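You operate a simulated robot arm through the tools that you are given. There is no shell and no other tool.

The job below is to be done with a simulated robot arm. You get a single attempt, and the scene is never put back.

## Task
Set both frames for the half pallet and close them on it.
Fine: both dial knobs on 1, then both valve levers to IN.

The check looks at the end state, three seconds after you hand in, the way a careful person would. Anything else that was tipped, shoved, dropped, spilled or broken makes it a failure.

## Robot
A 7-joint arm with a two-finger parallel gripper, fixed in place. Base frame: the origin is at the foot of the arm, x ahead of it, y to its left, z up. Lengths are in m, angles in degrees, forces in N, time in s.
Its first joint turns from -149.0 to 149.0 degrees. Payload 3.5 kg.
The TCP is the grasp point between the finger pads, 0.023 m short of the fingertips. In the tool frame z runs along the fingers and y along their closing line. Largest opening 0.094 m; finger width 0.038, thickness 0.01; the body of the gripper, 0.054 by 0.096 m, starts 0.039 m behind the TCP.
Orientation is that of the tool frame in the base frame, as a unit quaternion [x, y, z, w]. With the fingers straight down and closing along the base's y, the tool's x points along the base's -x, its y along +y and its z along -z.

## Interface
- The arm moves only by the tool send_rows. Its argument "motion" is one flat list of numbers, 7 for each row, row after row: the opening in per cent of the stroke, from 0 (shut) to 100 (fully open), then the shift along the base's x, y, z in m, then the turn, a rotation vector about the base's x, y, z in degrees. In form: [grip, dx, dy, dz, wx, wy, wz, grip, dx, dy, dz, wx, wy, wz, ...]. A call has 1 to 20 rows; each row shifts and turns the commanded pose from where the row before left it. A row lasts 0.2 s, in which the tool goes at most 0.05 m and 8.6 degrees; a call with a longer step from one row to the next is refused whole, and so is a gripper value outside its range. Where a pose cannot be reached the arm comes as near as it can. A force on the tool above 90 N (or 10 N above the force at the start of the call, whichever is more), or a blocked arm, ends the call early, and 0.2 s more pass. The fingers move at their own pace (about 0.153 m/s each) and stop on an object; they squeeze with about 41 N. The grip force told is the motor's: it shows also when the fingers shut on nothing. Time passes only in rows, and 0.2 s behind the last, so rows that do not move let the fingers close. It gives the time, the measured TCP pose, the force on the tool (base axes), the opening and the grip force at its end, in the units of the frame above (readings bear some noise), with the torque about the TCP (base axes, N m) and any sound that the robot's microphone picked up.
- Cameras (640 x 400 px; columns grow to the right, rows downward): "scene" is fixed at [0.2191, 0.4986, 1.3445]; the picture's right is [0.31, -0.95, 0.00], its down [-0.72, -0.24, -0.65] and it looks along [0.62, 0.20, -0.76] (base axes); focal length 214 px, centre (320, 200). "wrist" rides on the gripper at [0.086, 0.016, -0.075] in the tool frame; the picture's right is [-0.18, 0.98, 0.00], its down [-0.58, -0.11, -0.81] and it looks along [-0.79, -0.15, 0.59] (tool axes); focal length 243 px, centre (320, 200). There is no depth. A picture from a camera that has moved, and an enlarged one, comes with that camera's place and axes in the base frame and with its lens.
- capture(camera): a new picture of that camera. The clock stands still meanwhile.
- inspect(camera, box): a new picture of the part [left, top, right, bottom] of that camera's present view, enlarged. The clock stands still meanwhile.
- finish_job(): hands the job in; it is judged then, once.

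Places have to be worked out from the pictures, the camera data and where the tool is seen. Open the gripper and draw the arm clear of the work before you hand the job in, unless the task says otherwise.

The tools are called after ">>>" by a JSON object that holds its "fn" and its "kwargs". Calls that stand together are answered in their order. send_rows: Moves the arm, as the interface text tells. Its arguments: {"type":"object","properties":{"motion":{"type":"array","items":{"type":"number"}}},"required":["motion"]} The other tools are called the same way: capture (camera) takes a picture; inspect (camera, box) takes an enlarged picture of a part of a camera's view; finish_job () hands the job in.

At the start:

```text
clock: 0.0
tcp_pos: [0.7331, 0.299, 1.0642]
ee_rot: [0.0, 1.0, 0.001, 0.0]
wrist_force: [0.0, -0.4, 0.3]
wrist_torque: [-0.01, -0.01, -0.01]
opening: 0.094
finger_force: 0.0
```

scene: 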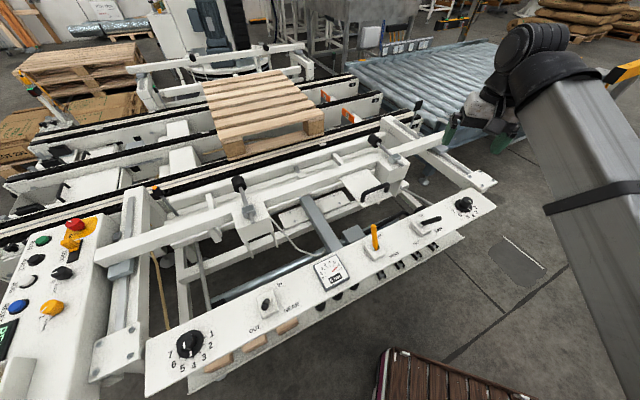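
wrist: 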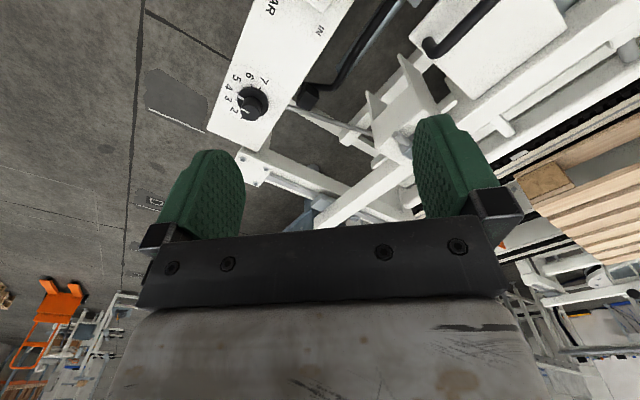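

I start by looking closer at the panel with its knobs and levers from both cameras.

>>> {"fn": "inspect", "kwargs": {"camera": "scene", "box": [130, 280, 330, 400]}}

>>> {"fn": "inspect", "kwargs": {"camera": "scene", "box": [340, 170, 510, 280]}}

>>> {"fn": "inspect", "kwargs": {"camera": "wrist", "box": [180, 0, 380, 160]}}

>>> {"fn": "inspect", "kwargs": {"camera": "scene", "box": [230, 220, 400, 340]}}

```text
3.20 times, centred on (230, 340) of scene
camera zoom: at [0.2191, 0.4986, 1.3445], right [0.31, -0.95, 0.0], down [-0.72, -0.24, -0.65], along [0.62, 0.2, -0.76], focal length 686 px, centre (608, -248)
```

zoom: 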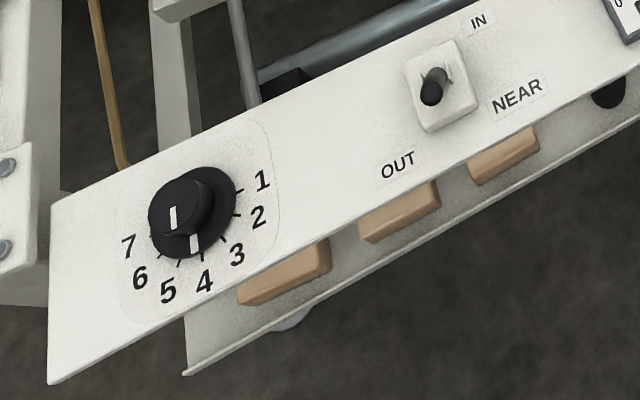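

```text
3.64 times, centred on (425, 225) of scene
camera zoom: at [0.2191, 0.4986, 1.3445], right [0.31, -0.95, 0.0], down [-0.72, -0.24, -0.65], along [0.62, 0.2, -0.76], focal length 780 px, centre (-62, 109)
```

zoom: 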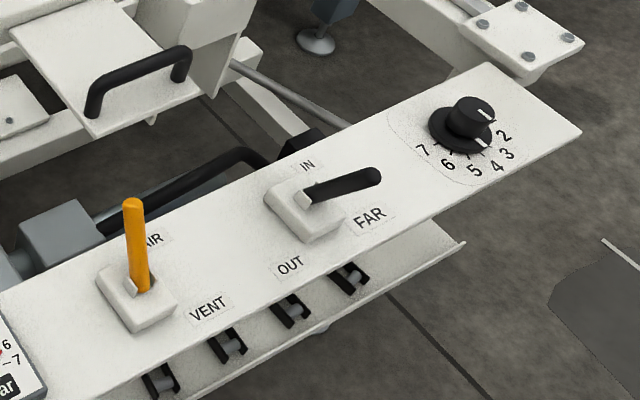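

```text
2.50 times, centred on (280, 80) of wrist
camera zoom: at [0.6473, 0.3157, 1.1397], right [0.18, 0.98, 0.0], down [0.58, -0.11, 0.81], along [0.79, -0.15, -0.59], focal length 606 px, centre (420, 500)
```

zoom: 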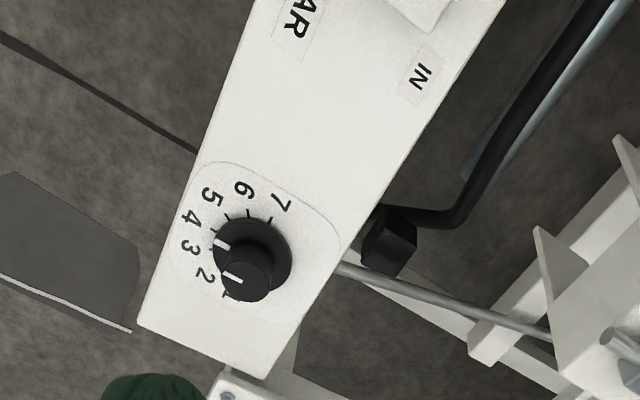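

```text
3.33 times, centred on (315, 280) of scene
camera zoom: at [0.2191, 0.4986, 1.3445], right [0.31, -0.95, 0.0], down [-0.72, -0.24, -0.65], along [0.62, 0.2, -0.76], focal length 715 px, centre (337, -67)
```

zoom: 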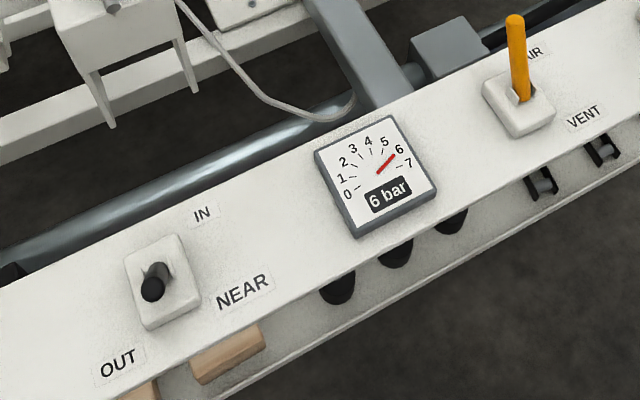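

Triangulating the far knob from both views puts it at about (0.89, 0.13, 0.69) and the near knob at about (0.19, 0.83). Both levers look tilted to OUT. I move above the far knob to see it closely.

>>> {"fn": "send_rows", "kwargs": {"motion": [100, 0.0224, -0.0243, -0.0277, 0, 0, 0, 100, 0.0224, -0.0243, -0.0277, 0, 0, 0, 100, 0.0224, -0.0243, -0.0277, 0, 0, 0, 100, 0.0224, -0.0243, -0.0277, 0, 0, 0, 100, 0.0224, -0.0243, -0.0277, 0, 0, 0, 100, 0.0224, -0.0243, -0.0277, 0, 0, 0, 100, 0.0224, -0.0243, -0.0277, 0, 0, 0]}}

>>> {"fn": "capture", "kwargs": {"camera": "wrist"}}

>>> {"fn": "capture", "kwargs": {"camera": "scene"}}

```text
clock: 1.6
tcp_pos: [0.8928, 0.1319, 0.8727]
ee_rot: [0.0, 1.0, 0.0, 0.0]
wrist_force: [-0.6, -0.5, -0.8]
wrist_torque: [0.0, 0.01, 0.02]
opening: 0.094
finger_force: 0.1
```

```text
taken
camera wrist: at [0.8065, 0.1483, 0.9477], right [0.18, 0.98, 0.0], down [0.58, -0.11, 0.81], along [0.79, -0.15, -0.59], focal length 243 px, centre (320, 200)
```

wrist: 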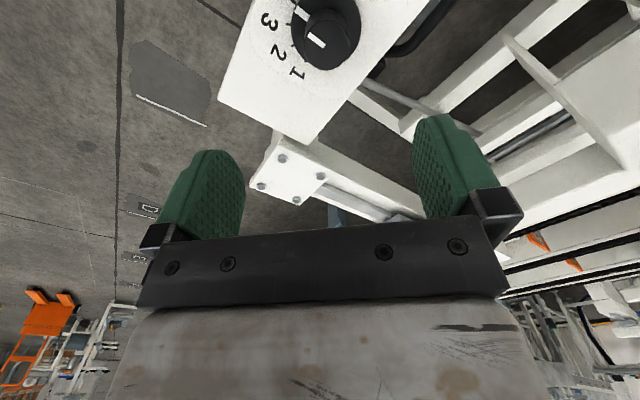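

```text
taken
```

scene: 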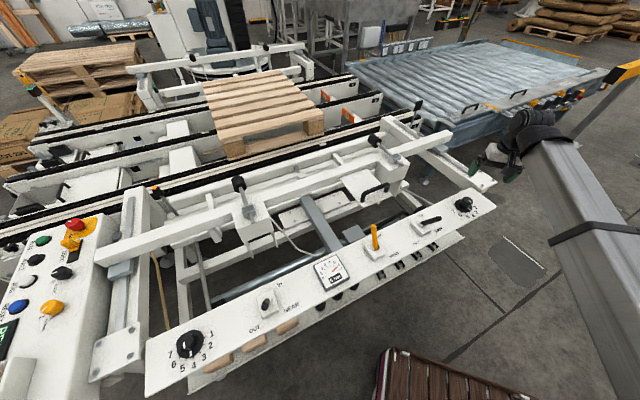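

The knob sits almost below the tool, near the top edge of the wrist view. I enlarge that part to read the dial.

>>> {"fn": "inspect", "kwargs": {"camera": "wrist", "box": [230, 0, 420, 120]}}

>>> {"fn": "inspect", "kwargs": {"camera": "scene", "box": [430, 180, 510, 230]}}

```text
3.33 times, centred on (325, 60) of wrist
camera zoom: at [0.8065, 0.1483, 0.9477], right [0.18, 0.98, 0.0], down [0.58, -0.11, 0.81], along [0.79, -0.15, -0.59], focal length 809 px, centre (303, 667)
```

zoom: 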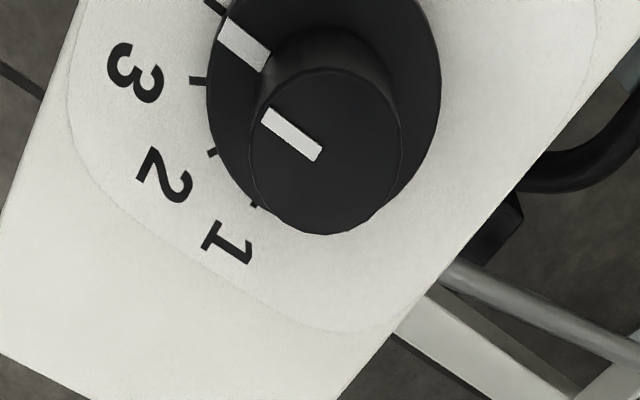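

```text
8.00 times, centred on (470, 205) of scene
camera zoom: at [0.2191, 0.4986, 1.3445], right [0.31, -0.95, 0.0], down [-0.72, -0.24, -0.65], along [0.62, 0.2, -0.76], focal length 1716 px, centre (-880, 160)
```

zoom: 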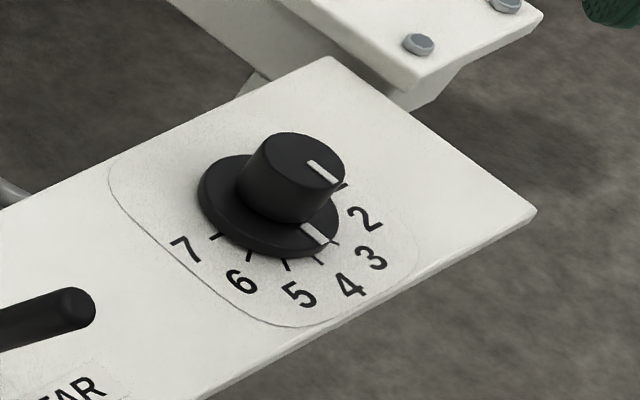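

The panel is flat at z≈0.68, running at 45° in the base frame. The far knob is centred near (0.895, 0.137), its cap top at about z 0.718, and its marker is near 4; numeral 1 lies 90° counter-clockwise from 4. I pre-turn the tool by -45° and come a bit lower to refine the position.

>>> {"fn": "send_rows", "kwargs": {"motion": [100, 0.0004, 0.001, -0.01, 0, 0, -7.5, 100, 0.0004, 0.001, -0.01, 0, 0, -7.5, 100, 0.0004, 0.001, -0.01, 0, 0, -7.5, 100, 0.0004, 0.001, -0.01, 0, 0, -7.5, 100, 0.0004, 0.001, -0.01, 0, 0, -7.5, 100, 0.0004, 0.001, -0.01, 0, 0, -7.5]}}

>>> {"fn": "capture", "kwargs": {"camera": "wrist"}}

>>> {"fn": "inspect", "kwargs": {"camera": "wrist", "box": [200, 0, 440, 150]}}

```text
clock: 3.0
tcp_pos: [0.8921, 0.1345, 0.8104]
ee_rot: [0.384, 0.923, -0.001, 0.001]
wrist_force: [0.1, 0.3, -0.3]
wrist_torque: [-0.03, -0.01, -0.04]
opening: 0.0938
finger_force: 0.2
```

```text
taken
camera wrist: at [0.8427, 0.2076, 0.8857], right [0.83, 0.56, 0.0], down [0.33, -0.49, 0.81], along [0.45, -0.67, -0.59], focal length 243 px, centre (320, 200)
```

wrist: 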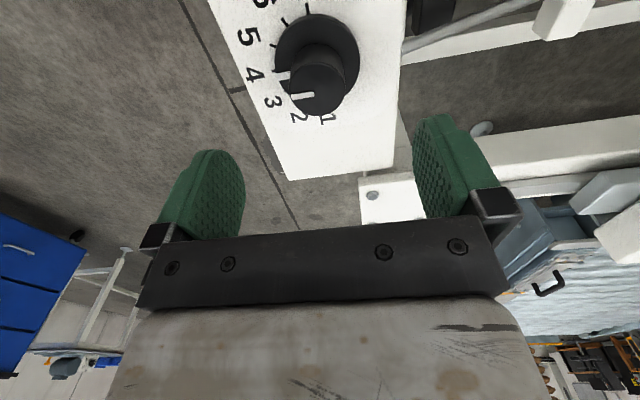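

```text
2.67 times, centred on (320, 75) of wrist
camera zoom: at [0.8427, 0.2076, 0.8857], right [0.83, 0.56, 0.0], down [0.33, -0.49, 0.81], along [0.45, -0.67, -0.59], focal length 647 px, centre (320, 533)
```

zoom: 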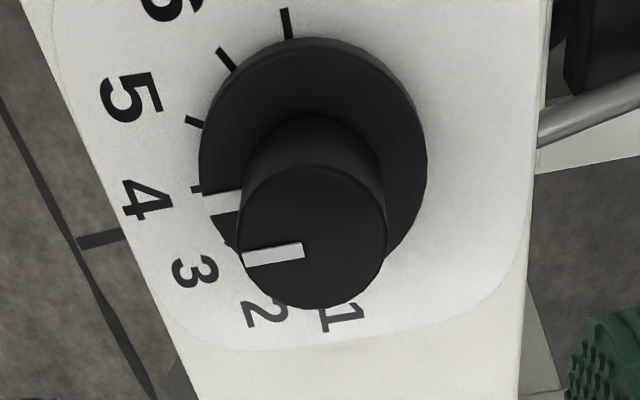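

The marker sits on 4. Triangulating now gives the knob centre at about (0.890, 0.1345), cap top near z 0.73, so I lower halfway with that correction and look again.

>>> {"fn": "send_rows", "kwargs": {"motion": [100, -0.001, 0, -0.02, 0, 0, 0, 100, -0.001, 0, -0.02, 0, 0, 0, 100, 0, 0, -0.01, 0, 0, 0]}}

>>> {"fn": "capture", "kwargs": {"camera": "wrist"}}

>>> {"fn": "inspect", "kwargs": {"camera": "scene", "box": [420, 160, 540, 235]}}

```text
clock: 3.8
tcp_pos: [0.8912, 0.1354, 0.7609]
ee_rot: [0.383, 0.924, 0.0, 0.0]
wrist_force: [0.4, -0.4, -0.1]
wrist_torque: [0.0, -0.01, 0.0]
opening: 0.094
finger_force: 0.0
```

```text
taken
camera wrist: at [0.8424, 0.2086, 0.8362], right [0.83, 0.56, 0.0], down [0.33, -0.49, 0.81], along [0.46, -0.67, -0.59], focal length 243 px, centre (320, 200)
```

wrist: 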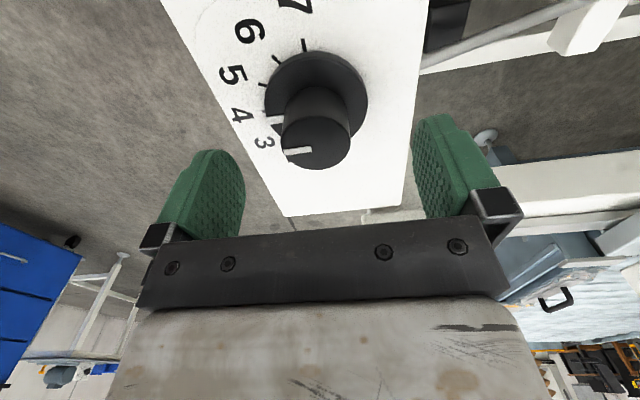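

```text
5.33 times, centred on (480, 198) of scene
camera zoom: at [0.2191, 0.4986, 1.3445], right [0.31, -0.95, 0.0], down [-0.72, -0.24, -0.65], along [0.62, 0.2, -0.76], focal length 1144 px, centre (-533, 213)
```

zoom: 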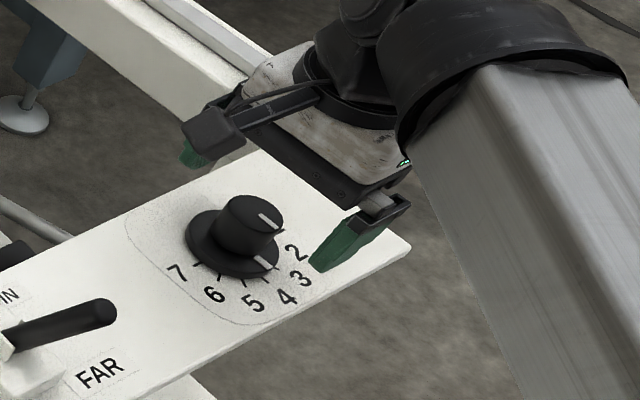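

The cap is centred between the fingers to within about 1 mm, with cap top near 0.733 and skirt near 0.686. I descend to TCP z≈0.722, so the fingertips stay above the skirt.

>>> {"fn": "send_rows", "kwargs": {"motion": [100, -0.0004, -0.0007, -0.013, 0, 0, 0, 100, 0, 0, -0.013, 0, 0, 0, 100, 0, 0, -0.013, 0, 0, 0]}}

>>> {"fn": "capture", "kwargs": {"camera": "wrist"}}

>>> {"fn": "inspect", "kwargs": {"camera": "scene", "box": [420, 160, 540, 235]}}

```text
clock: 4.6
tcp_pos: [0.8895, 0.1342, 0.7229]
ee_rot: [0.383, 0.924, 0.0, 0.0]
wrist_force: [0.3, 0.9, 10.5]
wrist_torque: [-0.23, 0.5, -0.06]
opening: 0.0935
finger_force: 0.1
```

```text
taken
camera wrist: at [0.8404, 0.2079, 0.7982], right [0.83, 0.56, 0.0], down [0.33, -0.49, 0.81], along [0.46, -0.67, -0.59], focal length 243 px, centre (320, 200)
```

wrist: 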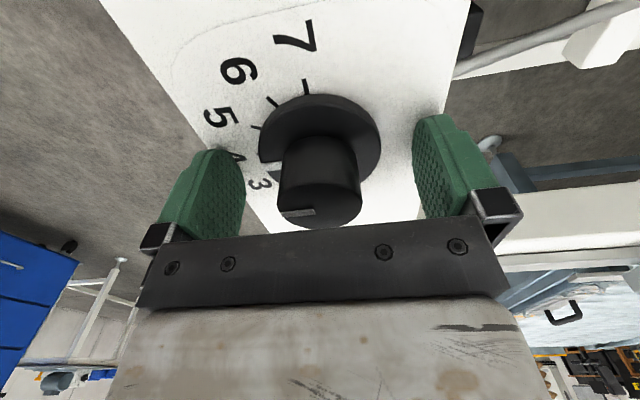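

```text
5.33 times, centred on (480, 198) of scene
camera zoom: at [0.2191, 0.4986, 1.3445], right [0.31, -0.95, 0.0], down [-0.72, -0.24, -0.65], along [0.62, 0.2, -0.76], focal length 1144 px, centre (-533, 213)
```

zoom: 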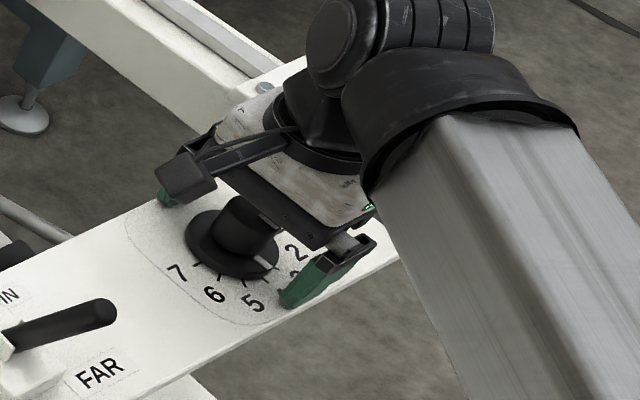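

A 10 N upward force shows the OUT-side fingertip just touched the panel, so the panel surface is at z≈0.70 (cap top about 0.738). I raise 15 mm, then close gently on the cap.

>>> {"fn": "send_rows", "kwargs": {"motion": [100, 0, 0, 0.008, 0, 0, 0, 100, 0, 0, 0.0075, 0, 0, 0, 100, 0, 0, 0, 0, 0, 0, 55, 0, 0, 0, 0, 0, 0, 55, 0, 0, 0, 0, 0, 0]}}

>>> {"fn": "capture", "kwargs": {"camera": "wrist"}}

>>> {"fn": "inspect", "kwargs": {"camera": "scene", "box": [420, 160, 540, 235]}}

```text
clock: 5.8
tcp_pos: [0.889, 0.1347, 0.7372]
ee_rot: [0.383, 0.924, 0.001, 0.0]
wrist_force: [0.1, -0.3, -0.3]
wrist_torque: [0.0, -0.03, -0.02]
opening: 0.0517
finger_force: 0.1
```

```text
taken
camera wrist: at [0.8402, 0.2069, 0.8129], right [0.83, 0.56, 0.0], down [0.33, -0.49, 0.81], along [0.46, -0.67, -0.59], focal length 243 px, centre (320, 200)
```

wrist: 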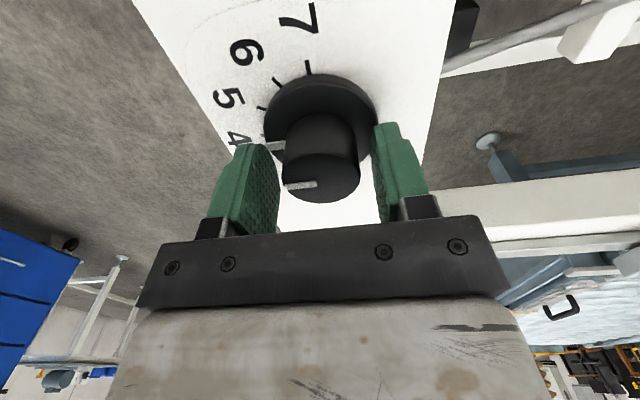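

```text
5.33 times, centred on (480, 198) of scene
camera zoom: at [0.2191, 0.4986, 1.3445], right [0.31, -0.95, 0.0], down [-0.72, -0.24, -0.65], along [0.62, 0.2, -0.76], focal length 1144 px, centre (-533, 213)
```

zoom: 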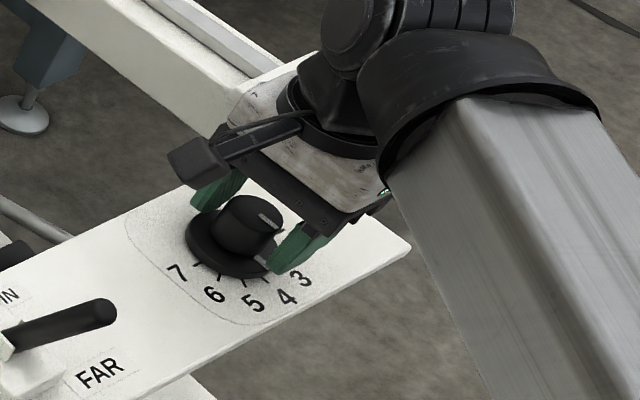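

The cap is between the pads and well clear of the skirt's mid part. I close fully on the cap and hold to check forces.

>>> {"fn": "send_rows", "kwargs": {"motion": [40, 0, 0, 0, 0, 0, 0, 20, 0, 0, 0, 0, 0, 0, 0, 0, 0, 0, 0, 0, 0, 0, 0, 0, 0, 0, 0, 0]}}

>>> {"fn": "capture", "kwargs": {"camera": "wrist"}}

```text
clock: 6.8
tcp_pos: [0.8898, 0.1347, 0.7369]
ee_rot: [0.382, 0.924, 0.001, 0.0]
wrist_force: [12.9, 10.7, 1.5]
wrist_torque: [-0.02, 0.23, -0.08]
opening: 0.0358
finger_force: 45.3
```

```text
taken
camera wrist: at [0.8411, 0.2078, 0.8128], right [0.82, 0.57, 0.0], down [0.33, -0.49, 0.81], along [0.46, -0.66, -0.59], focal length 243 px, centre (320, 200)
```

wrist: 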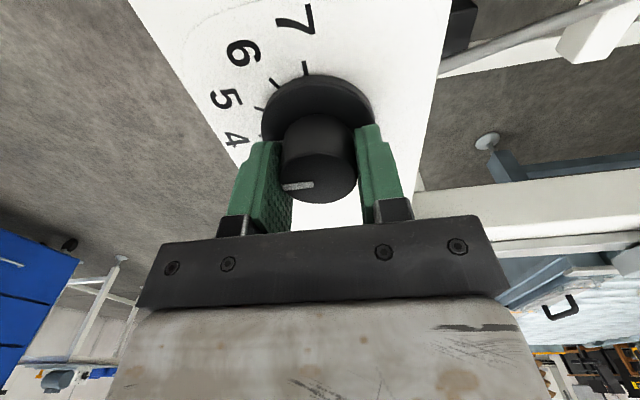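

Gripped at 36 mm; the side load of ~17 N says the knob centre is about 1 mm further toward IN. I shift that way and turn a first +30° while reading torque.

>>> {"fn": "send_rows", "kwargs": {"motion": [0, 0.0008, 0.0007, 0, 0, 0, 0, 0, 0, 0, 0, 0, 0, 5, 0, 0, 0, 0, 0, 0, 5, 0, 0, 0, 0, 0, 0, 5, 0, 0, 0, 0, 0, 0, 5, 0, 0, 0, 0, 0, 0, 5, 0, 0, 0, 0, 0, 0, 5]}}

>>> {"fn": "capture", "kwargs": {"camera": "wrist"}}

>>> {"fn": "inspect", "kwargs": {"camera": "scene", "box": [420, 160, 540, 235]}}

```text
clock: 8.4
tcp_pos: [0.8925, 0.1375, 0.7379]
ee_rot: [0.129, 0.992, 0.002, 0.002]
wrist_force: [9.7, 24.3, 32.8]
wrist_torque: [-0.11, 0.11, -0.11]
opening: 0.036
finger_force: 45.3
```

```text
taken
camera wrist: at [0.8124, 0.1748, 0.812], right [0.43, 0.9, 0.0], down [0.53, -0.26, 0.81], along [0.73, -0.34, -0.59], focal length 243 px, centre (320, 200)
```

wrist: 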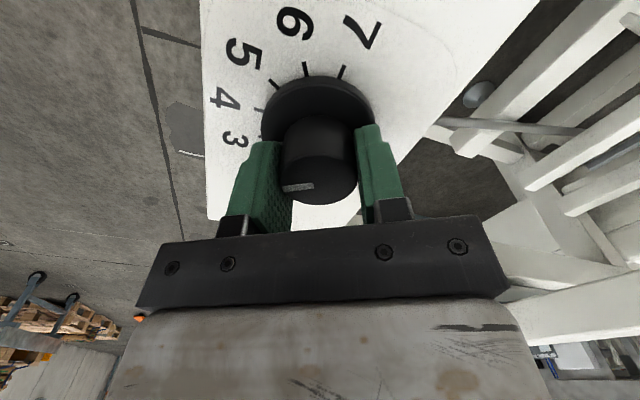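

```text
5.33 times, centred on (480, 198) of scene
camera zoom: at [0.2191, 0.4986, 1.3445], right [0.31, -0.95, 0.0], down [-0.72, -0.24, -0.65], along [0.62, 0.2, -0.76], focal length 1144 px, centre (-533, 213)
```

zoom: 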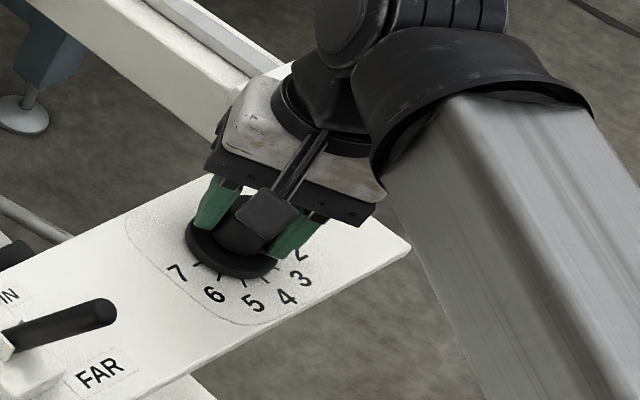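

The knob followed 30° (marker moves with the gripper), but the 24/33 N side loads show I hold it about 5 mm off centre; combining readings and views puts the centre near (0.887, 0.139). I open, re-centre and look before gripping again.

>>> {"fn": "send_rows", "kwargs": {"motion": [58, 0, 0, 0, 0, 0, 0, 58, 0, 0, 0, 0, 0, 0, 58, -0.0037, 0.0041, 0.0, 0, 0, 0, 58, 0, 0, 0, 0, 0, 0]}}

>>> {"fn": "capture", "kwargs": {"camera": "wrist"}}

>>> {"fn": "inspect", "kwargs": {"camera": "scene", "box": [420, 160, 540, 235]}}

```text
clock: 9.4
tcp_pos: [0.8878, 0.1386, 0.7364]
ee_rot: [0.131, 0.991, 0.0, 0.0]
wrist_force: [-0.5, 0.2, -0.2]
wrist_torque: [0.0, 0.04, 0.02]
opening: 0.0544
finger_force: 0.1
```

```text
taken
camera wrist: at [0.8088, 0.1774, 0.8112], right [0.43, 0.9, 0.0], down [0.53, -0.26, 0.81], along [0.73, -0.35, -0.59], focal length 243 px, centre (320, 200)
```

wrist: 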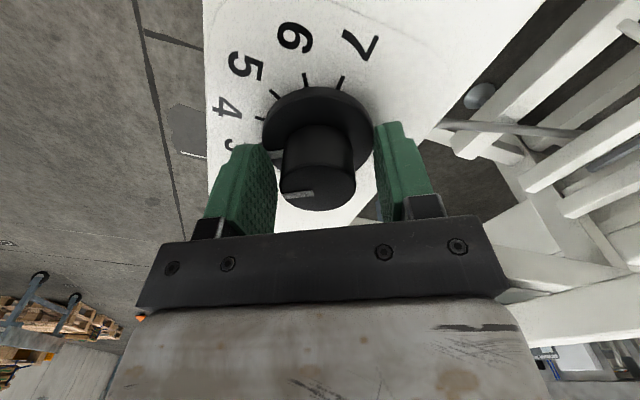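

```text
5.33 times, centred on (480, 198) of scene
camera zoom: at [0.2191, 0.4986, 1.3445], right [0.31, -0.95, 0.0], down [-0.72, -0.24, -0.65], along [0.62, 0.2, -0.76], focal length 1144 px, centre (-533, 213)
```

zoom: 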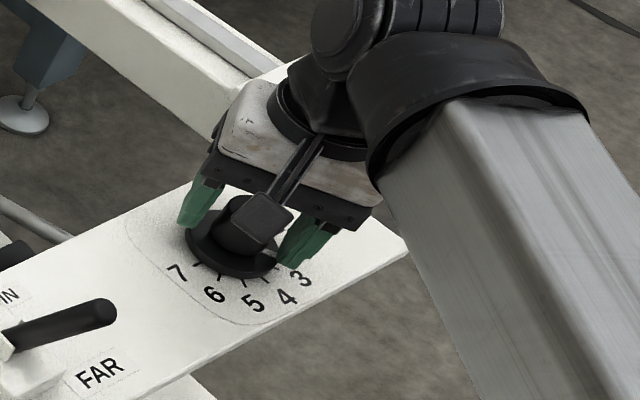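

With the re-centred pose the cap sits symmetric between pads and no load shows. I grip again and read the side load.

>>> {"fn": "send_rows", "kwargs": {"motion": [40, 0, 0, 0, 0, 0, 0, 20, 0, 0, 0, 0, 0, 0, 0, 0, 0, 0, 0, 0, 0, 0, 0, 0, 0, 0, 0, 0]}}

```text
clock: 10.4
tcp_pos: [0.8873, 0.1387, 0.7364]
ee_rot: [0.131, 0.991, 0.001, 0.001]
wrist_force: [-4.6, -13.5, -3.6]
wrist_torque: [0.14, -0.12, -0.01]
opening: 0.0356
finger_force: 44.9
```

Load is small now (~14 N toward -y). I shift half a millimetre to relieve it and turn another +30°.

>>> {"fn": "send_rows", "kwargs": {"motion": [0, -0.0002, -0.0007, 0, 0, 0, 0, 0, 0, 0, 0, 0, 0, 5, 0, 0, 0, 0, 0, 0, 5, 0, 0, 0, 0, 0, 0, 5, 0, 0, 0, 0, 0, 0, 5, 0, 0, 0, 0, 0, 0, 5, 0, 0, 0, 0, 0, 0, 5]}}

>>> {"fn": "capture", "kwargs": {"camera": "wrist"}}

```text
clock: 12.0
tcp_pos: [0.8878, 0.1378, 0.7364]
ee_rot: [-0.131, 0.991, -0.001, -0.001]
wrist_force: [-8.2, -16.7, -31.1]
wrist_torque: [-0.44, 0.08, -0.01]
opening: 0.0358
finger_force: 45.2
```

```text
taken
camera wrist: at [0.8006, 0.1318, 0.8122], right [-0.08, 1.0, 0.0], down [0.59, 0.05, 0.81], along [0.8, 0.06, -0.59], focal length 243 px, centre (320, 200)
```

wrist: 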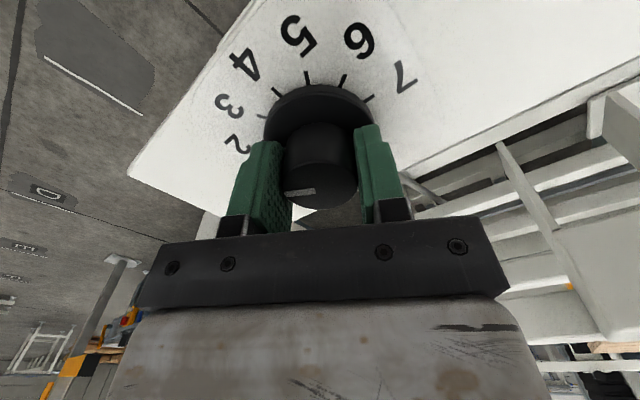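

Knob is on 2 now; loads about 31 N vertical. I ease the command slightly down and toward -y and turn the last +30°.

>>> {"fn": "send_rows", "kwargs": {"motion": [0, -0.0003, -0.0006, -0.0006, 0, 0, 0, 0, 0, 0, 0, 0, 0, 5, 0, 0, 0, 0, 0, 0, 5, 0, 0, 0, 0, 0, 0, 5, 0, 0, 0, 0, 0, 0, 5, 0, 0, 0, 0, 0, 0, 5, 0, 0, 0, 0, 0, 0, 5]}}

>>> {"fn": "capture", "kwargs": {"camera": "wrist"}}

```text
clock: 13.6
tcp_pos: [0.8867, 0.1382, 0.7375]
ee_rot: [-0.383, 0.924, 0.0, 0.001]
wrist_force: [8.9, -6.0, -2.2]
wrist_torque: [0.29, 0.22, -0.49]
opening: 0.0359
finger_force: 45.1
```

```text
taken
camera wrist: at [0.8154, 0.0889, 0.812], right [-0.57, 0.82, 0.0], down [0.49, 0.33, 0.81], along [0.67, 0.46, -0.59], focal length 243 px, centre (320, 200)
```

wrist: 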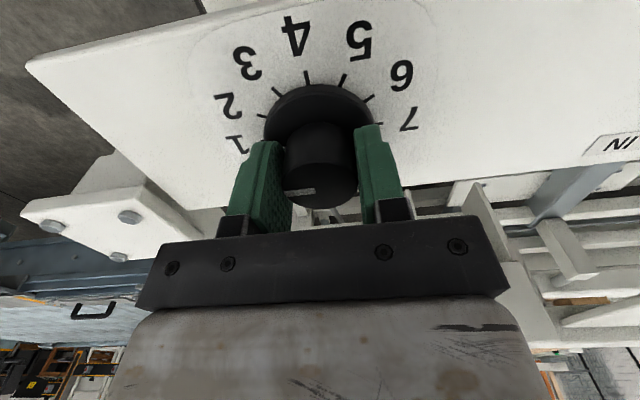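

The torque of -0.49 N m about z suggests a detent or end stop near 1. I release and raise straight up to read the dial.

>>> {"fn": "send_rows", "kwargs": {"motion": [60, 0, 0, 0, 0, 0, 0, 60, 0, 0, 0, 0, 0, 0, 60, 0, 0, 0.02, 0, 0, 0, 60, 0, 0, 0.03, 0, 0, 0, 60, 0, 0, 0.03, 0, 0, 0]}}

>>> {"fn": "inspect", "kwargs": {"camera": "wrist", "box": [200, 0, 440, 150]}}

>>> {"fn": "inspect", "kwargs": {"camera": "scene", "box": [420, 160, 540, 235]}}

```text
clock: 14.8
tcp_pos: [0.8886, 0.1389, 0.8164]
ee_rot: [-0.383, 0.924, 0.001, 0.0]
wrist_force: [-0.3, -0.2, 1.0]
wrist_torque: [0.04, -0.03, 0.02]
opening: 0.0563
finger_force: 0.0
```

```text
2.67 times, centred on (320, 75) of wrist
camera zoom: at [0.8165, 0.089, 0.892], right [-0.56, 0.83, 0.0], down [0.49, 0.33, 0.81], along [0.66, 0.46, -0.59], focal length 647 px, centre (320, 533)
```

zoom: 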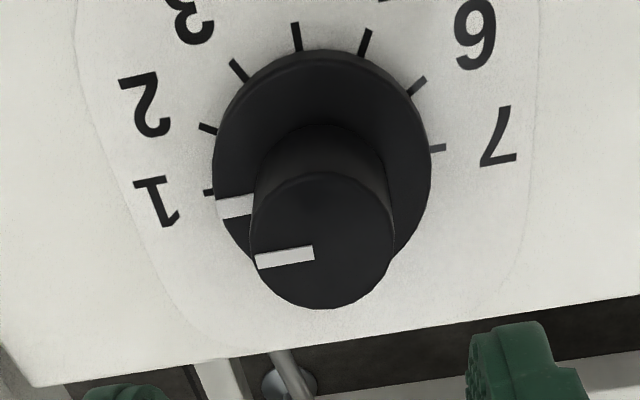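

```text
5.33 times, centred on (480, 198) of scene
camera zoom: at [0.2191, 0.4986, 1.3445], right [0.31, -0.95, 0.0], down [-0.72, -0.24, -0.65], along [0.62, 0.2, -0.76], focal length 1144 px, centre (-533, 213)
```

zoom: 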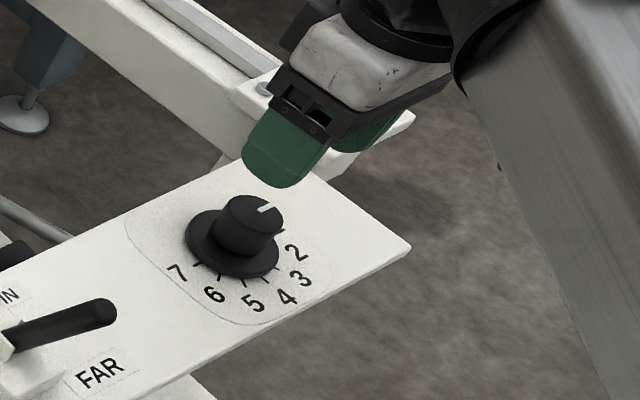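

The far knob now reads 1: its marker is parallel to the 1–7 tick line within about 1°. Next I rise and stop near the FAR lever for a close look on the way to the near knob.

>>> {"fn": "send_rows", "kwargs": {"motion": [60, 0, 0, 0.045, 0, 0, 0, 60, 0, 0, 0.045, 0, 0, 0, 60, -0.0333, 0.0265, 0.0028, 0, 0, 0, 60, -0.0333, 0.0265, 0.0028, 0, 0, 0, 60, -0.0333, 0.0265, 0.0028, 0, 0, 0, 60, -0.0333, 0.0265, 0.0028, 0, 0, 0, 60, -0.0333, 0.0265, 0.0028, 0, 0, 0]}}

>>> {"fn": "capture", "kwargs": {"camera": "wrist"}}

>>> {"fn": "inspect", "kwargs": {"camera": "wrist", "box": [200, 0, 440, 150]}}

>>> {"fn": "inspect", "kwargs": {"camera": "scene", "box": [340, 170, 510, 280]}}

```text
clock: 16.4
tcp_pos: [0.7209, 0.2702, 0.9188]
ee_rot: [-0.383, 0.924, 0.001, 0.0]
wrist_force: [0.0, -0.3, 0.5]
wrist_torque: [-0.03, -0.03, -0.01]
opening: 0.0562
finger_force: 0.1
```

```text
taken
camera wrist: at [0.6476, 0.2213, 0.9948], right [-0.56, 0.83, 0.0], down [0.49, 0.33, 0.81], along [0.67, 0.46, -0.59], focal length 243 px, centre (320, 200)
```

wrist: 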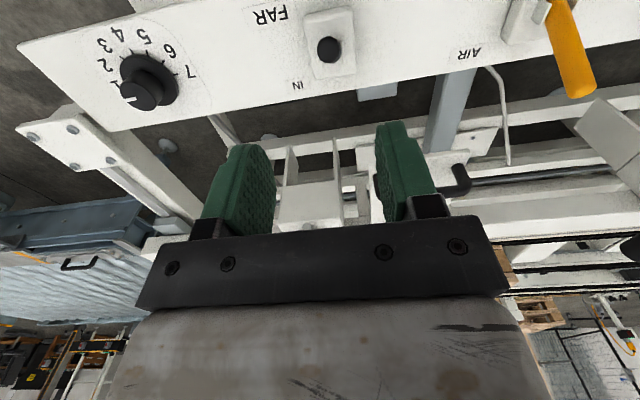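

```text
2.67 times, centred on (320, 75) of wrist
camera zoom: at [0.6476, 0.2213, 0.9948], right [-0.56, 0.83, 0.0], down [0.49, 0.33, 0.81], along [0.67, 0.46, -0.59], focal length 647 px, centre (320, 533)
```

zoom: 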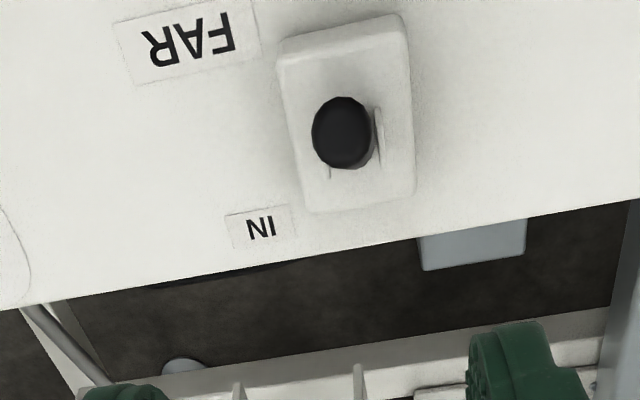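

```text
3.64 times, centred on (425, 225) of scene
camera zoom: at [0.2191, 0.4986, 1.3445], right [0.31, -0.95, 0.0], down [-0.72, -0.24, -0.65], along [0.62, 0.2, -0.76], focal length 780 px, centre (-62, 109)
```

zoom: 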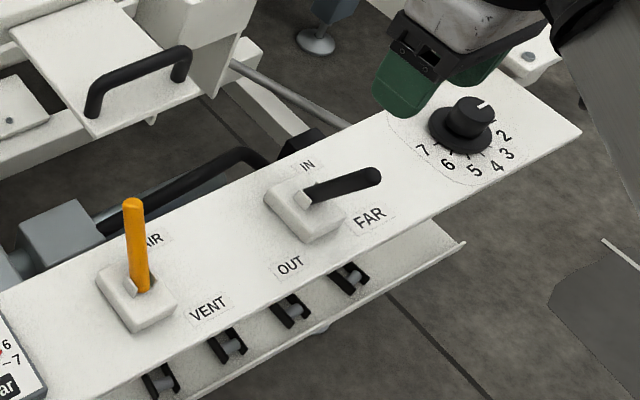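

The FAR lever's tip is near (0.704, 0.267, 0.805) with its pivot near (0.731, 0.293), leaning about 20° to OUT; clear picture for later. Now I travel at z≈0.9, above all levers, to the near knob at about (0.192, 0.825).

>>> {"fn": "send_rows", "kwargs": {"motion": [60, -0.031, 0.0326, -0.001, 0, 0, 0, 60, -0.031, 0.0326, -0.001, 0, 0, 0, 60, -0.031, 0.0326, -0.001, 0, 0, 0, 60, -0.031, 0.0326, -0.001, 0, 0, 0, 60, -0.031, 0.0326, -0.001, 0, 0, 0, 60, -0.031, 0.0326, -0.001, 0, 0, 0, 60, -0.031, 0.0326, -0.001, 0, 0, 0, 60, -0.031, 0.0326, -0.001, 0, 0, 0, 60, -0.031, 0.0326, -0.001, 0, 0, 0, 60, -0.031, 0.0326, -0.001, 0, 0, 0, 60, -0.031, 0.0326, -0.001, 0, 0, 0, 60, -0.031, 0.0326, -0.001, 0, 0, 0, 60, -0.031, 0.0326, -0.001, 0, 0, 0, 60, -0.031, 0.0326, -0.001, 0, 0, 0, 60, -0.031, 0.0326, -0.001, 0, 0, 0, 60, -0.031, 0.0326, -0.001, 0, 0, 0, 60, -0.031, 0.0326, -0.001, 0, 0, 0]}}

>>> {"fn": "capture", "kwargs": {"camera": "wrist"}}

>>> {"fn": "capture", "kwargs": {"camera": "scene"}}

>>> {"fn": "inspect", "kwargs": {"camera": "wrist", "box": [200, 0, 440, 150]}}

```text
clock: 20.0
tcp_pos: [0.1945, 0.8264, 0.9039]
ee_rot: [-0.383, 0.924, 0.0, 0.0]
wrist_force: [0.5, -0.2, 0.9]
wrist_torque: [0.01, 0.03, 0.03]
opening: 0.0563
finger_force: 0.1
```

```text
taken
camera wrist: at [0.1229, 0.7772, 0.9806], right [-0.56, 0.83, 0.0], down [0.49, 0.33, 0.81], along [0.67, 0.46, -0.59], focal length 243 px, centre (320, 200)
```

wrist: 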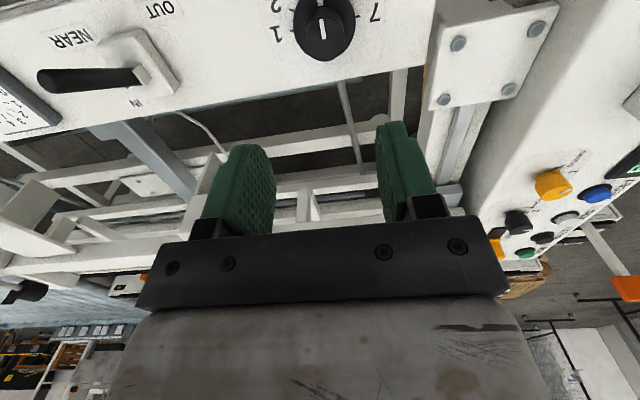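

```text
taken
```

scene: 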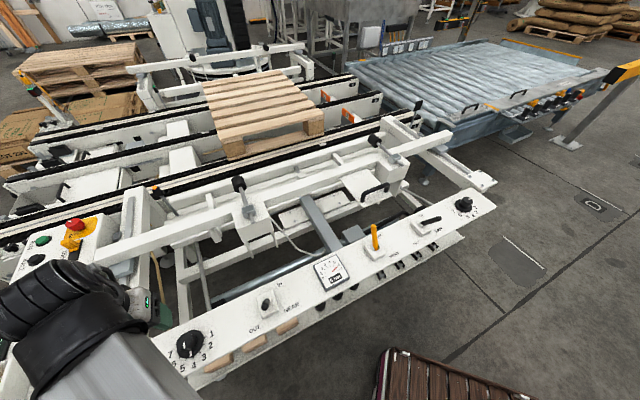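

```text
2.67 times, centred on (320, 75) of wrist
camera zoom: at [0.1229, 0.7772, 0.9806], right [-0.56, 0.83, 0.0], down [0.49, 0.33, 0.81], along [0.67, 0.46, -0.59], focal length 647 px, centre (320, 533)
```

zoom: 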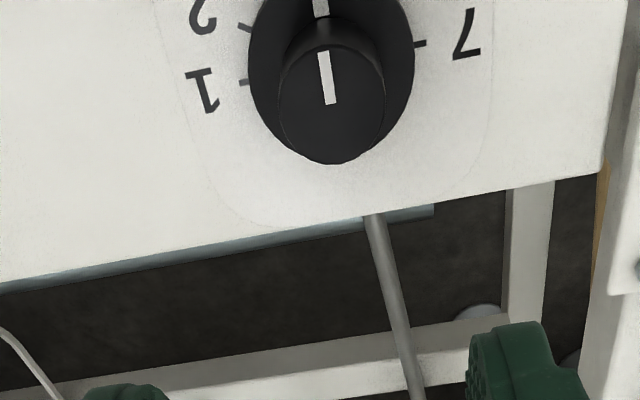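

The near knob's marker also points at 4, with the dial centre near (0.1953, 0.8312). I turn the tool -20° (to yaw 25°, leaving room for +90°) and lower to z≈0.81.

>>> {"fn": "send_rows", "kwargs": {"motion": [100, 0.0006, 0.0017, -0.0233, 0, 0, -5, 100, 0.0006, 0.0017, -0.0233, 0, 0, -5, 100, 0.0006, 0.0017, -0.0233, 0, 0, -5, 100, 0.0005, 0.0017, -0.0233, 0, 0, -5, 100, 0, 0, 0, 0, 0, 0]}}

>>> {"fn": "capture", "kwargs": {"camera": "wrist"}}

>>> {"fn": "inspect", "kwargs": {"camera": "wrist", "box": [200, 0, 440, 150]}}

>>> {"fn": "inspect", "kwargs": {"camera": "scene", "box": [110, 275, 310, 400]}}

```text
clock: 21.2
tcp_pos: [0.196, 0.8324, 0.8134]
ee_rot: [-0.217, 0.976, 0.0, 0.0]
wrist_force: [0.3, -0.3, -0.5]
wrist_torque: [0.03, 0.0, 0.0]
opening: 0.0941
finger_force: 0.1
```

```text
taken
camera wrist: at [0.1117, 0.8109, 0.8869], right [-0.25, 0.97, 0.0], down [0.57, 0.15, 0.81], along [0.78, 0.2, -0.59], focal length 243 px, centre (320, 200)
```

wrist: 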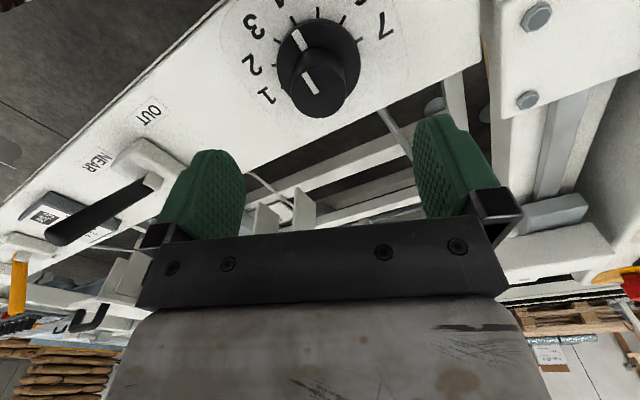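

```text
2.67 times, centred on (320, 75) of wrist
camera zoom: at [0.1117, 0.8109, 0.8869], right [-0.25, 0.97, 0.0], down [0.57, 0.15, 0.81], along [0.78, 0.2, -0.59], focal length 647 px, centre (320, 533)
```

zoom: 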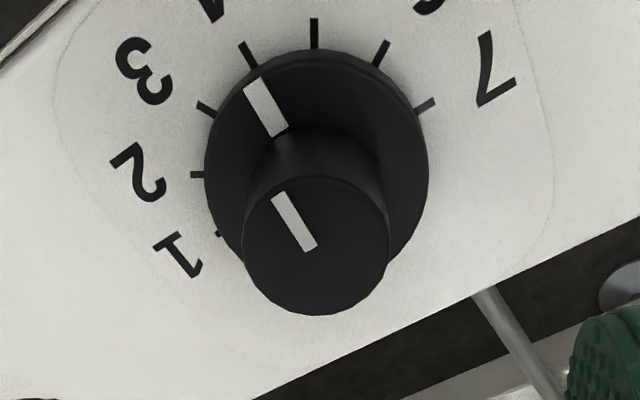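

```text
3.20 times, centred on (210, 338) of scene
camera zoom: at [0.2191, 0.4986, 1.3445], right [0.31, -0.95, 0.0], down [-0.72, -0.24, -0.65], along [0.62, 0.2, -0.76], focal length 686 px, centre (672, -240)
```

zoom: 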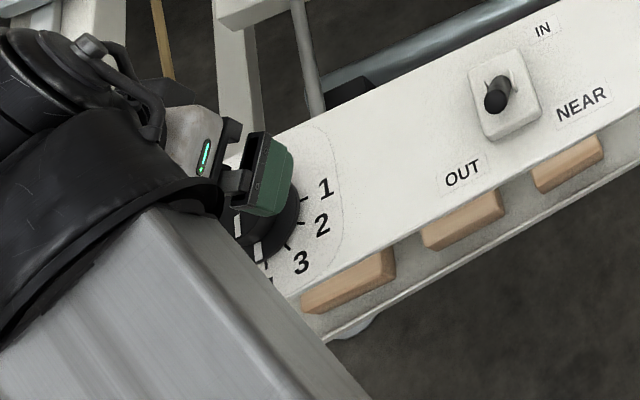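

Both estimates now agree on the knob centre at (0.1953, 0.8311). I descend to TCP z≈0.738 with open fingers, then check.

>>> {"fn": "send_rows", "kwargs": {"motion": [100, 0, 0, -0.02, 0, 0, 0, 100, 0, 0, -0.02, 0, 0, 0, 100, 0, 0, -0.017, 0, 0, 0, 100, 0, 0, -0.0155, 0, 0, 0, 60, 0, 0, 0, 0, 0, 0, 60, 0, 0, 0, 0, 0, 0]}}

>>> {"fn": "capture", "kwargs": {"camera": "wrist"}}

```text
clock: 22.6
tcp_pos: [0.1955, 0.8312, 0.7381]
ee_rot: [-0.217, 0.976, 0.001, 0.0]
wrist_force: [-0.4, -0.7, 0.3]
wrist_torque: [0.03, -0.01, 0.01]
opening: 0.0565
finger_force: 0.1
```

```text
taken
camera wrist: at [0.1098, 0.8098, 0.8133], right [-0.25, 0.97, 0.0], down [0.57, 0.15, 0.81], along [0.78, 0.2, -0.59], focal length 243 px, centre (320, 200)
```

wrist: 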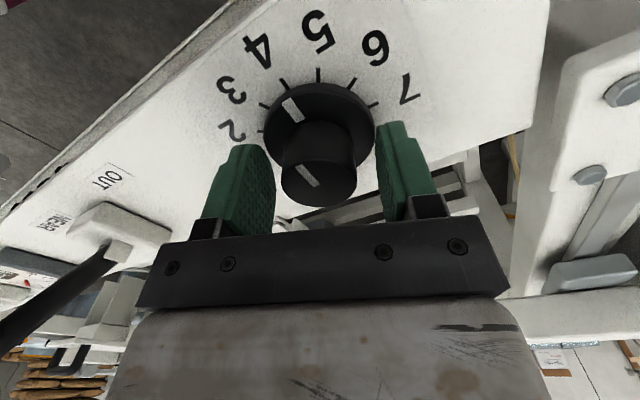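

Cap is centred between the pads (columns 281–357). I close on it and read the side load.

>>> {"fn": "send_rows", "kwargs": {"motion": [40, 0, 0, 0, 0, 0, 0, 20, 0, 0, 0, 0, 0, 0, 0, 0, 0, 0, 0, 0, 0, 0, 0, 0, 0, 0, 0, 0]}}

```text
clock: 23.6
tcp_pos: [0.195, 0.8306, 0.7393]
ee_rot: [-0.216, 0.976, 0.001, 0.0]
wrist_force: [1.5, -4.1, -3.1]
wrist_torque: [0.43, 0.08, 0.01]
opening: 0.0356
finger_force: 45.0
```

Very small load, well centred. I turn +45° and check.

>>> {"fn": "send_rows", "kwargs": {"motion": [0, 0, 0, 0, 0, 0, 5, 0, 0, 0, 0, 0, 0, 5, 0, 0, 0, 0, 0, 0, 5, 0, 0, 0, 0, 0, 0, 5, 0, 0, 0, 0, 0, 0, 5, 0, 0, 0, 0, 0, 0, 5, 0, 0, 0, 0, 0, 0, 5, 0, 0, 0, 0, 0, 0, 5, 0, 0, 0, 0, 0, 0, 5]}}

>>> {"fn": "capture", "kwargs": {"camera": "wrist"}}

```text
clock: 25.6
tcp_pos: [0.1941, 0.8309, 0.7379]
ee_rot: [-0.574, 0.819, 0.001, 0.0]
wrist_force: [-12.8, 9.6, 19.8]
wrist_torque: [-0.96, 0.06, 0.02]
opening: 0.0357
finger_force: 45.0
```

```text
taken
camera wrist: at [0.1501, 0.7558, 0.8132], right [-0.86, 0.51, 0.0], down [0.3, 0.51, 0.81], along [0.41, 0.7, -0.59], focal length 243 px, centre (320, 200)
```

wrist: 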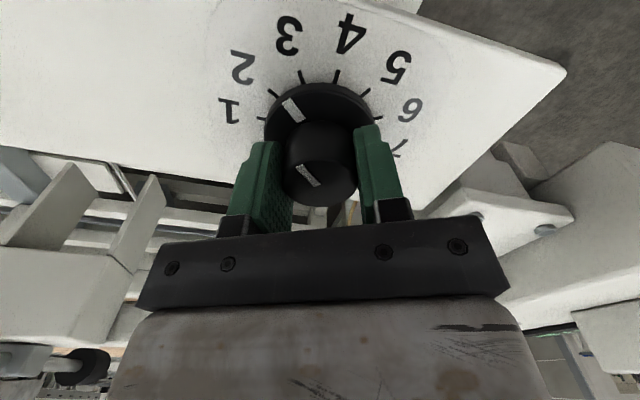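

The knob turns with the gripper and loads stay modest. I turn the remaining +45° to bring it onto 1.

>>> {"fn": "send_rows", "kwargs": {"motion": [0, -0.0005, 0.0003, 0.0005, 0, 0, 5, 0, 0, 0, 0, 0, 0, 5, 0, 0, 0, 0, 0, 0, 5, 0, 0, 0, 0, 0, 0, 5, 0, 0, 0, 0, 0, 0, 5, 0, 0, 0, 0, 0, 0, 5, 0, 0, 0, 0, 0, 0, 5, 0, 0, 0, 0, 0, 0, 5, 0, 0, 0, 0, 0, 0, 5]}}

>>> {"fn": "capture", "kwargs": {"camera": "wrist"}}

```text
clock: 27.6
tcp_pos: [0.1925, 0.8317, 0.739]
ee_rot: [0.844, -0.537, 0.0, 0.0]
wrist_force: [-17.1, 6.7, 11.7]
wrist_torque: [0.24, -0.32, -0.63]
opening: 0.0356
finger_force: 44.4
```

```text
taken
camera wrist: at [0.2163, 0.7465, 0.8133], right [-0.97, -0.25, 0.0], down [-0.15, 0.57, 0.81], along [-0.2, 0.78, -0.59], focal length 243 px, centre (320, 200)
```

wrist: 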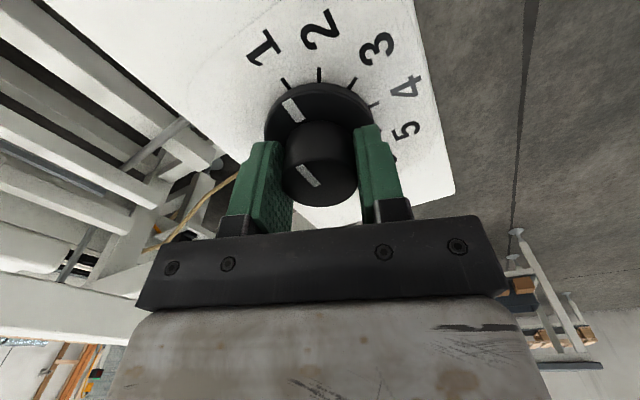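

The marker lines up with the tick of 1, with the same resisting torque as before. I release, rise and read it.

>>> {"fn": "send_rows", "kwargs": {"motion": [60, 0, 0, 0, 0, 0, 0, 60, 0, 0, 0, 0, 0, 0, 60, 0, 0, 0.02, 0, 0, 0, 60, 0, 0, 0.03, 0, 0, 0, 60, 0, 0, 0.03, 0, 0, 0, 60, 0, 0, 0, 0, 0, 0]}}

>>> {"fn": "inspect", "kwargs": {"camera": "wrist", "box": [200, 0, 440, 150]}}

>>> {"fn": "capture", "kwargs": {"camera": "wrist"}}

```text
clock: 29.0
tcp_pos: [0.1926, 0.832, 0.8164]
ee_rot: [0.843, -0.537, 0.0, 0.0]
wrist_force: [0.4, -0.2, 1.6]
wrist_torque: [-0.03, -0.02, -0.02]
opening: 0.0563
finger_force: 0.0
```

```text
2.67 times, centred on (320, 75) of wrist
camera zoom: at [0.2157, 0.7474, 0.8926], right [-0.97, -0.25, 0.0], down [-0.15, 0.57, 0.81], along [-0.2, 0.78, -0.59], focal length 647 px, centre (320, 533)
```

zoom: 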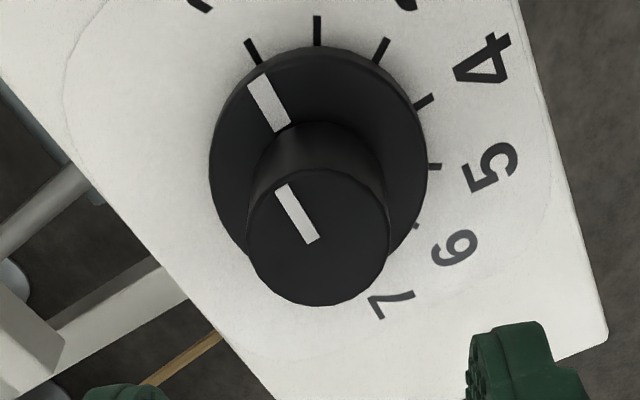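

```text
taken
camera wrist: at [0.2157, 0.7474, 0.8926], right [-0.97, -0.25, 0.0], down [-0.15, 0.57, 0.81], along [-0.2, 0.78, -0.59], focal length 243 px, centre (320, 200)
```

wrist: 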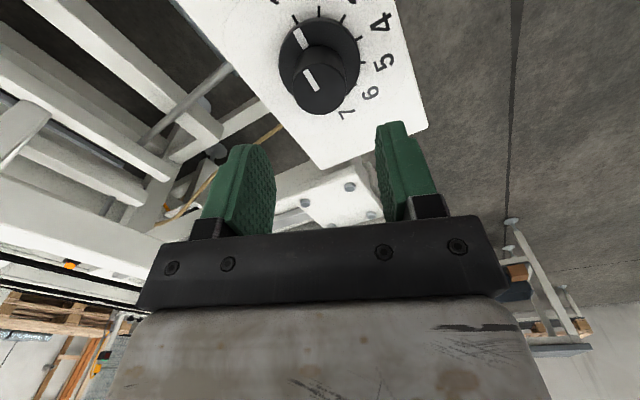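

Both knobs are on 1 now. From the views the NEAR lever tip is near (0.309, 0.665, 0.80) with pivot near (0.334, 0.688); I rise, turn the tool back to yaw 45° and hover above its tip to refine.

>>> {"fn": "send_rows", "kwargs": {"motion": [60, 0.005, -0.005, 0.03, 0, 0, -7.7, 60, 0.014, -0.02, 0.02, 0, 0, -7.7, 60, 0.014, -0.02, 0.015, 0, 0, -7.7, 60, 0.014, -0.02, 0.015, 0, 0, -7.7, 60, 0.014, -0.02, 0.0, 0, 0, -7.7, 60, 0.014, -0.02, 0, 0, 0, -7.7, 60, 0.014, -0.02, 0, 0, 0, -7.7, 60, 0.014, -0.02, 0, 0, 0, -7.7, 60, 0.014, -0.0195, 0, 0, 0, -8.4, 60, 0, 0, 0, 0, 0, 0]}}

>>> {"fn": "capture", "kwargs": {"camera": "wrist"}}

>>> {"fn": "inspect", "kwargs": {"camera": "wrist", "box": [200, 0, 440, 150]}}

>>> {"fn": "inspect", "kwargs": {"camera": "scene", "box": [160, 250, 360, 375]}}

```text
clock: 31.2
tcp_pos: [0.3123, 0.6687, 0.8983]
ee_rot: [-0.383, 0.924, 0.0, 0.0]
wrist_force: [-0.8, -0.3, 0.2]
wrist_torque: [0.0, 0.02, 0.01]
opening: 0.0565
finger_force: 0.1
```

```text
taken
camera wrist: at [0.2395, 0.6186, 0.9738], right [-0.56, 0.83, 0.0], down [0.49, 0.33, 0.81], along [0.67, 0.45, -0.59], focal length 243 px, centre (320, 200)
```

wrist: 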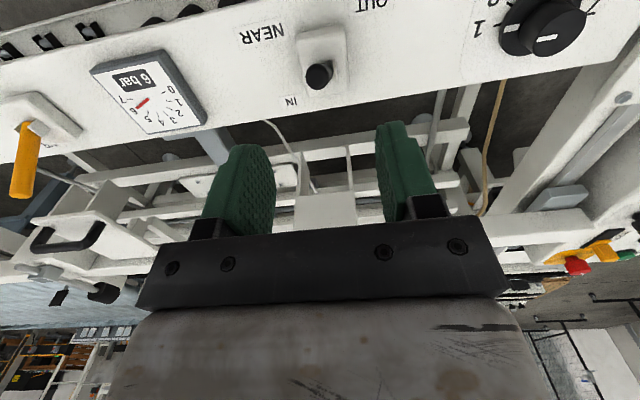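

```text
2.67 times, centred on (320, 75) of wrist
camera zoom: at [0.2395, 0.6186, 0.9738], right [-0.56, 0.83, 0.0], down [0.49, 0.33, 0.81], along [0.67, 0.45, -0.59], focal length 647 px, centre (320, 533)
```

zoom: 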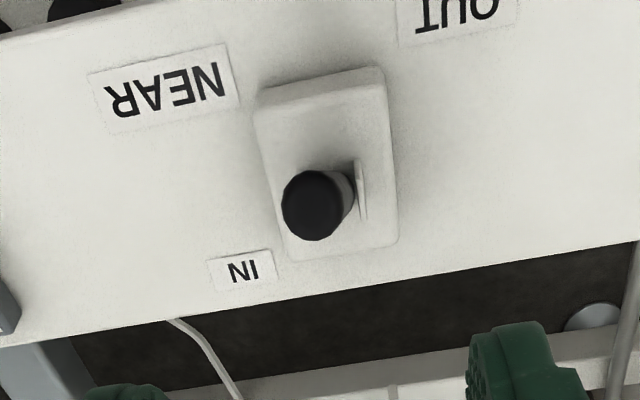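

```text
3.20 times, centred on (260, 312) of scene
camera zoom: at [0.2191, 0.4986, 1.3445], right [0.31, -0.95, 0.0], down [-0.72, -0.24, -0.65], along [0.62, 0.2, -0.76], focal length 686 px, centre (512, -160)
```

zoom: 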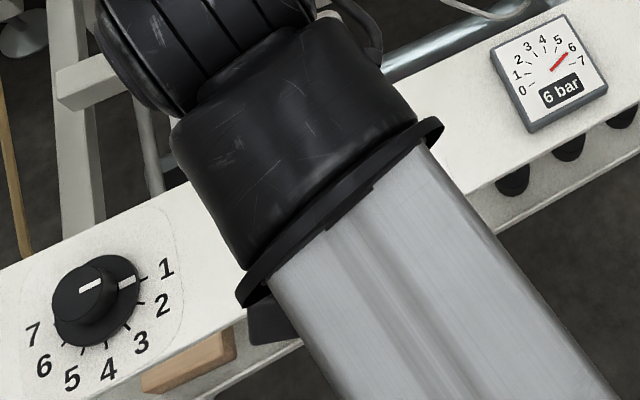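

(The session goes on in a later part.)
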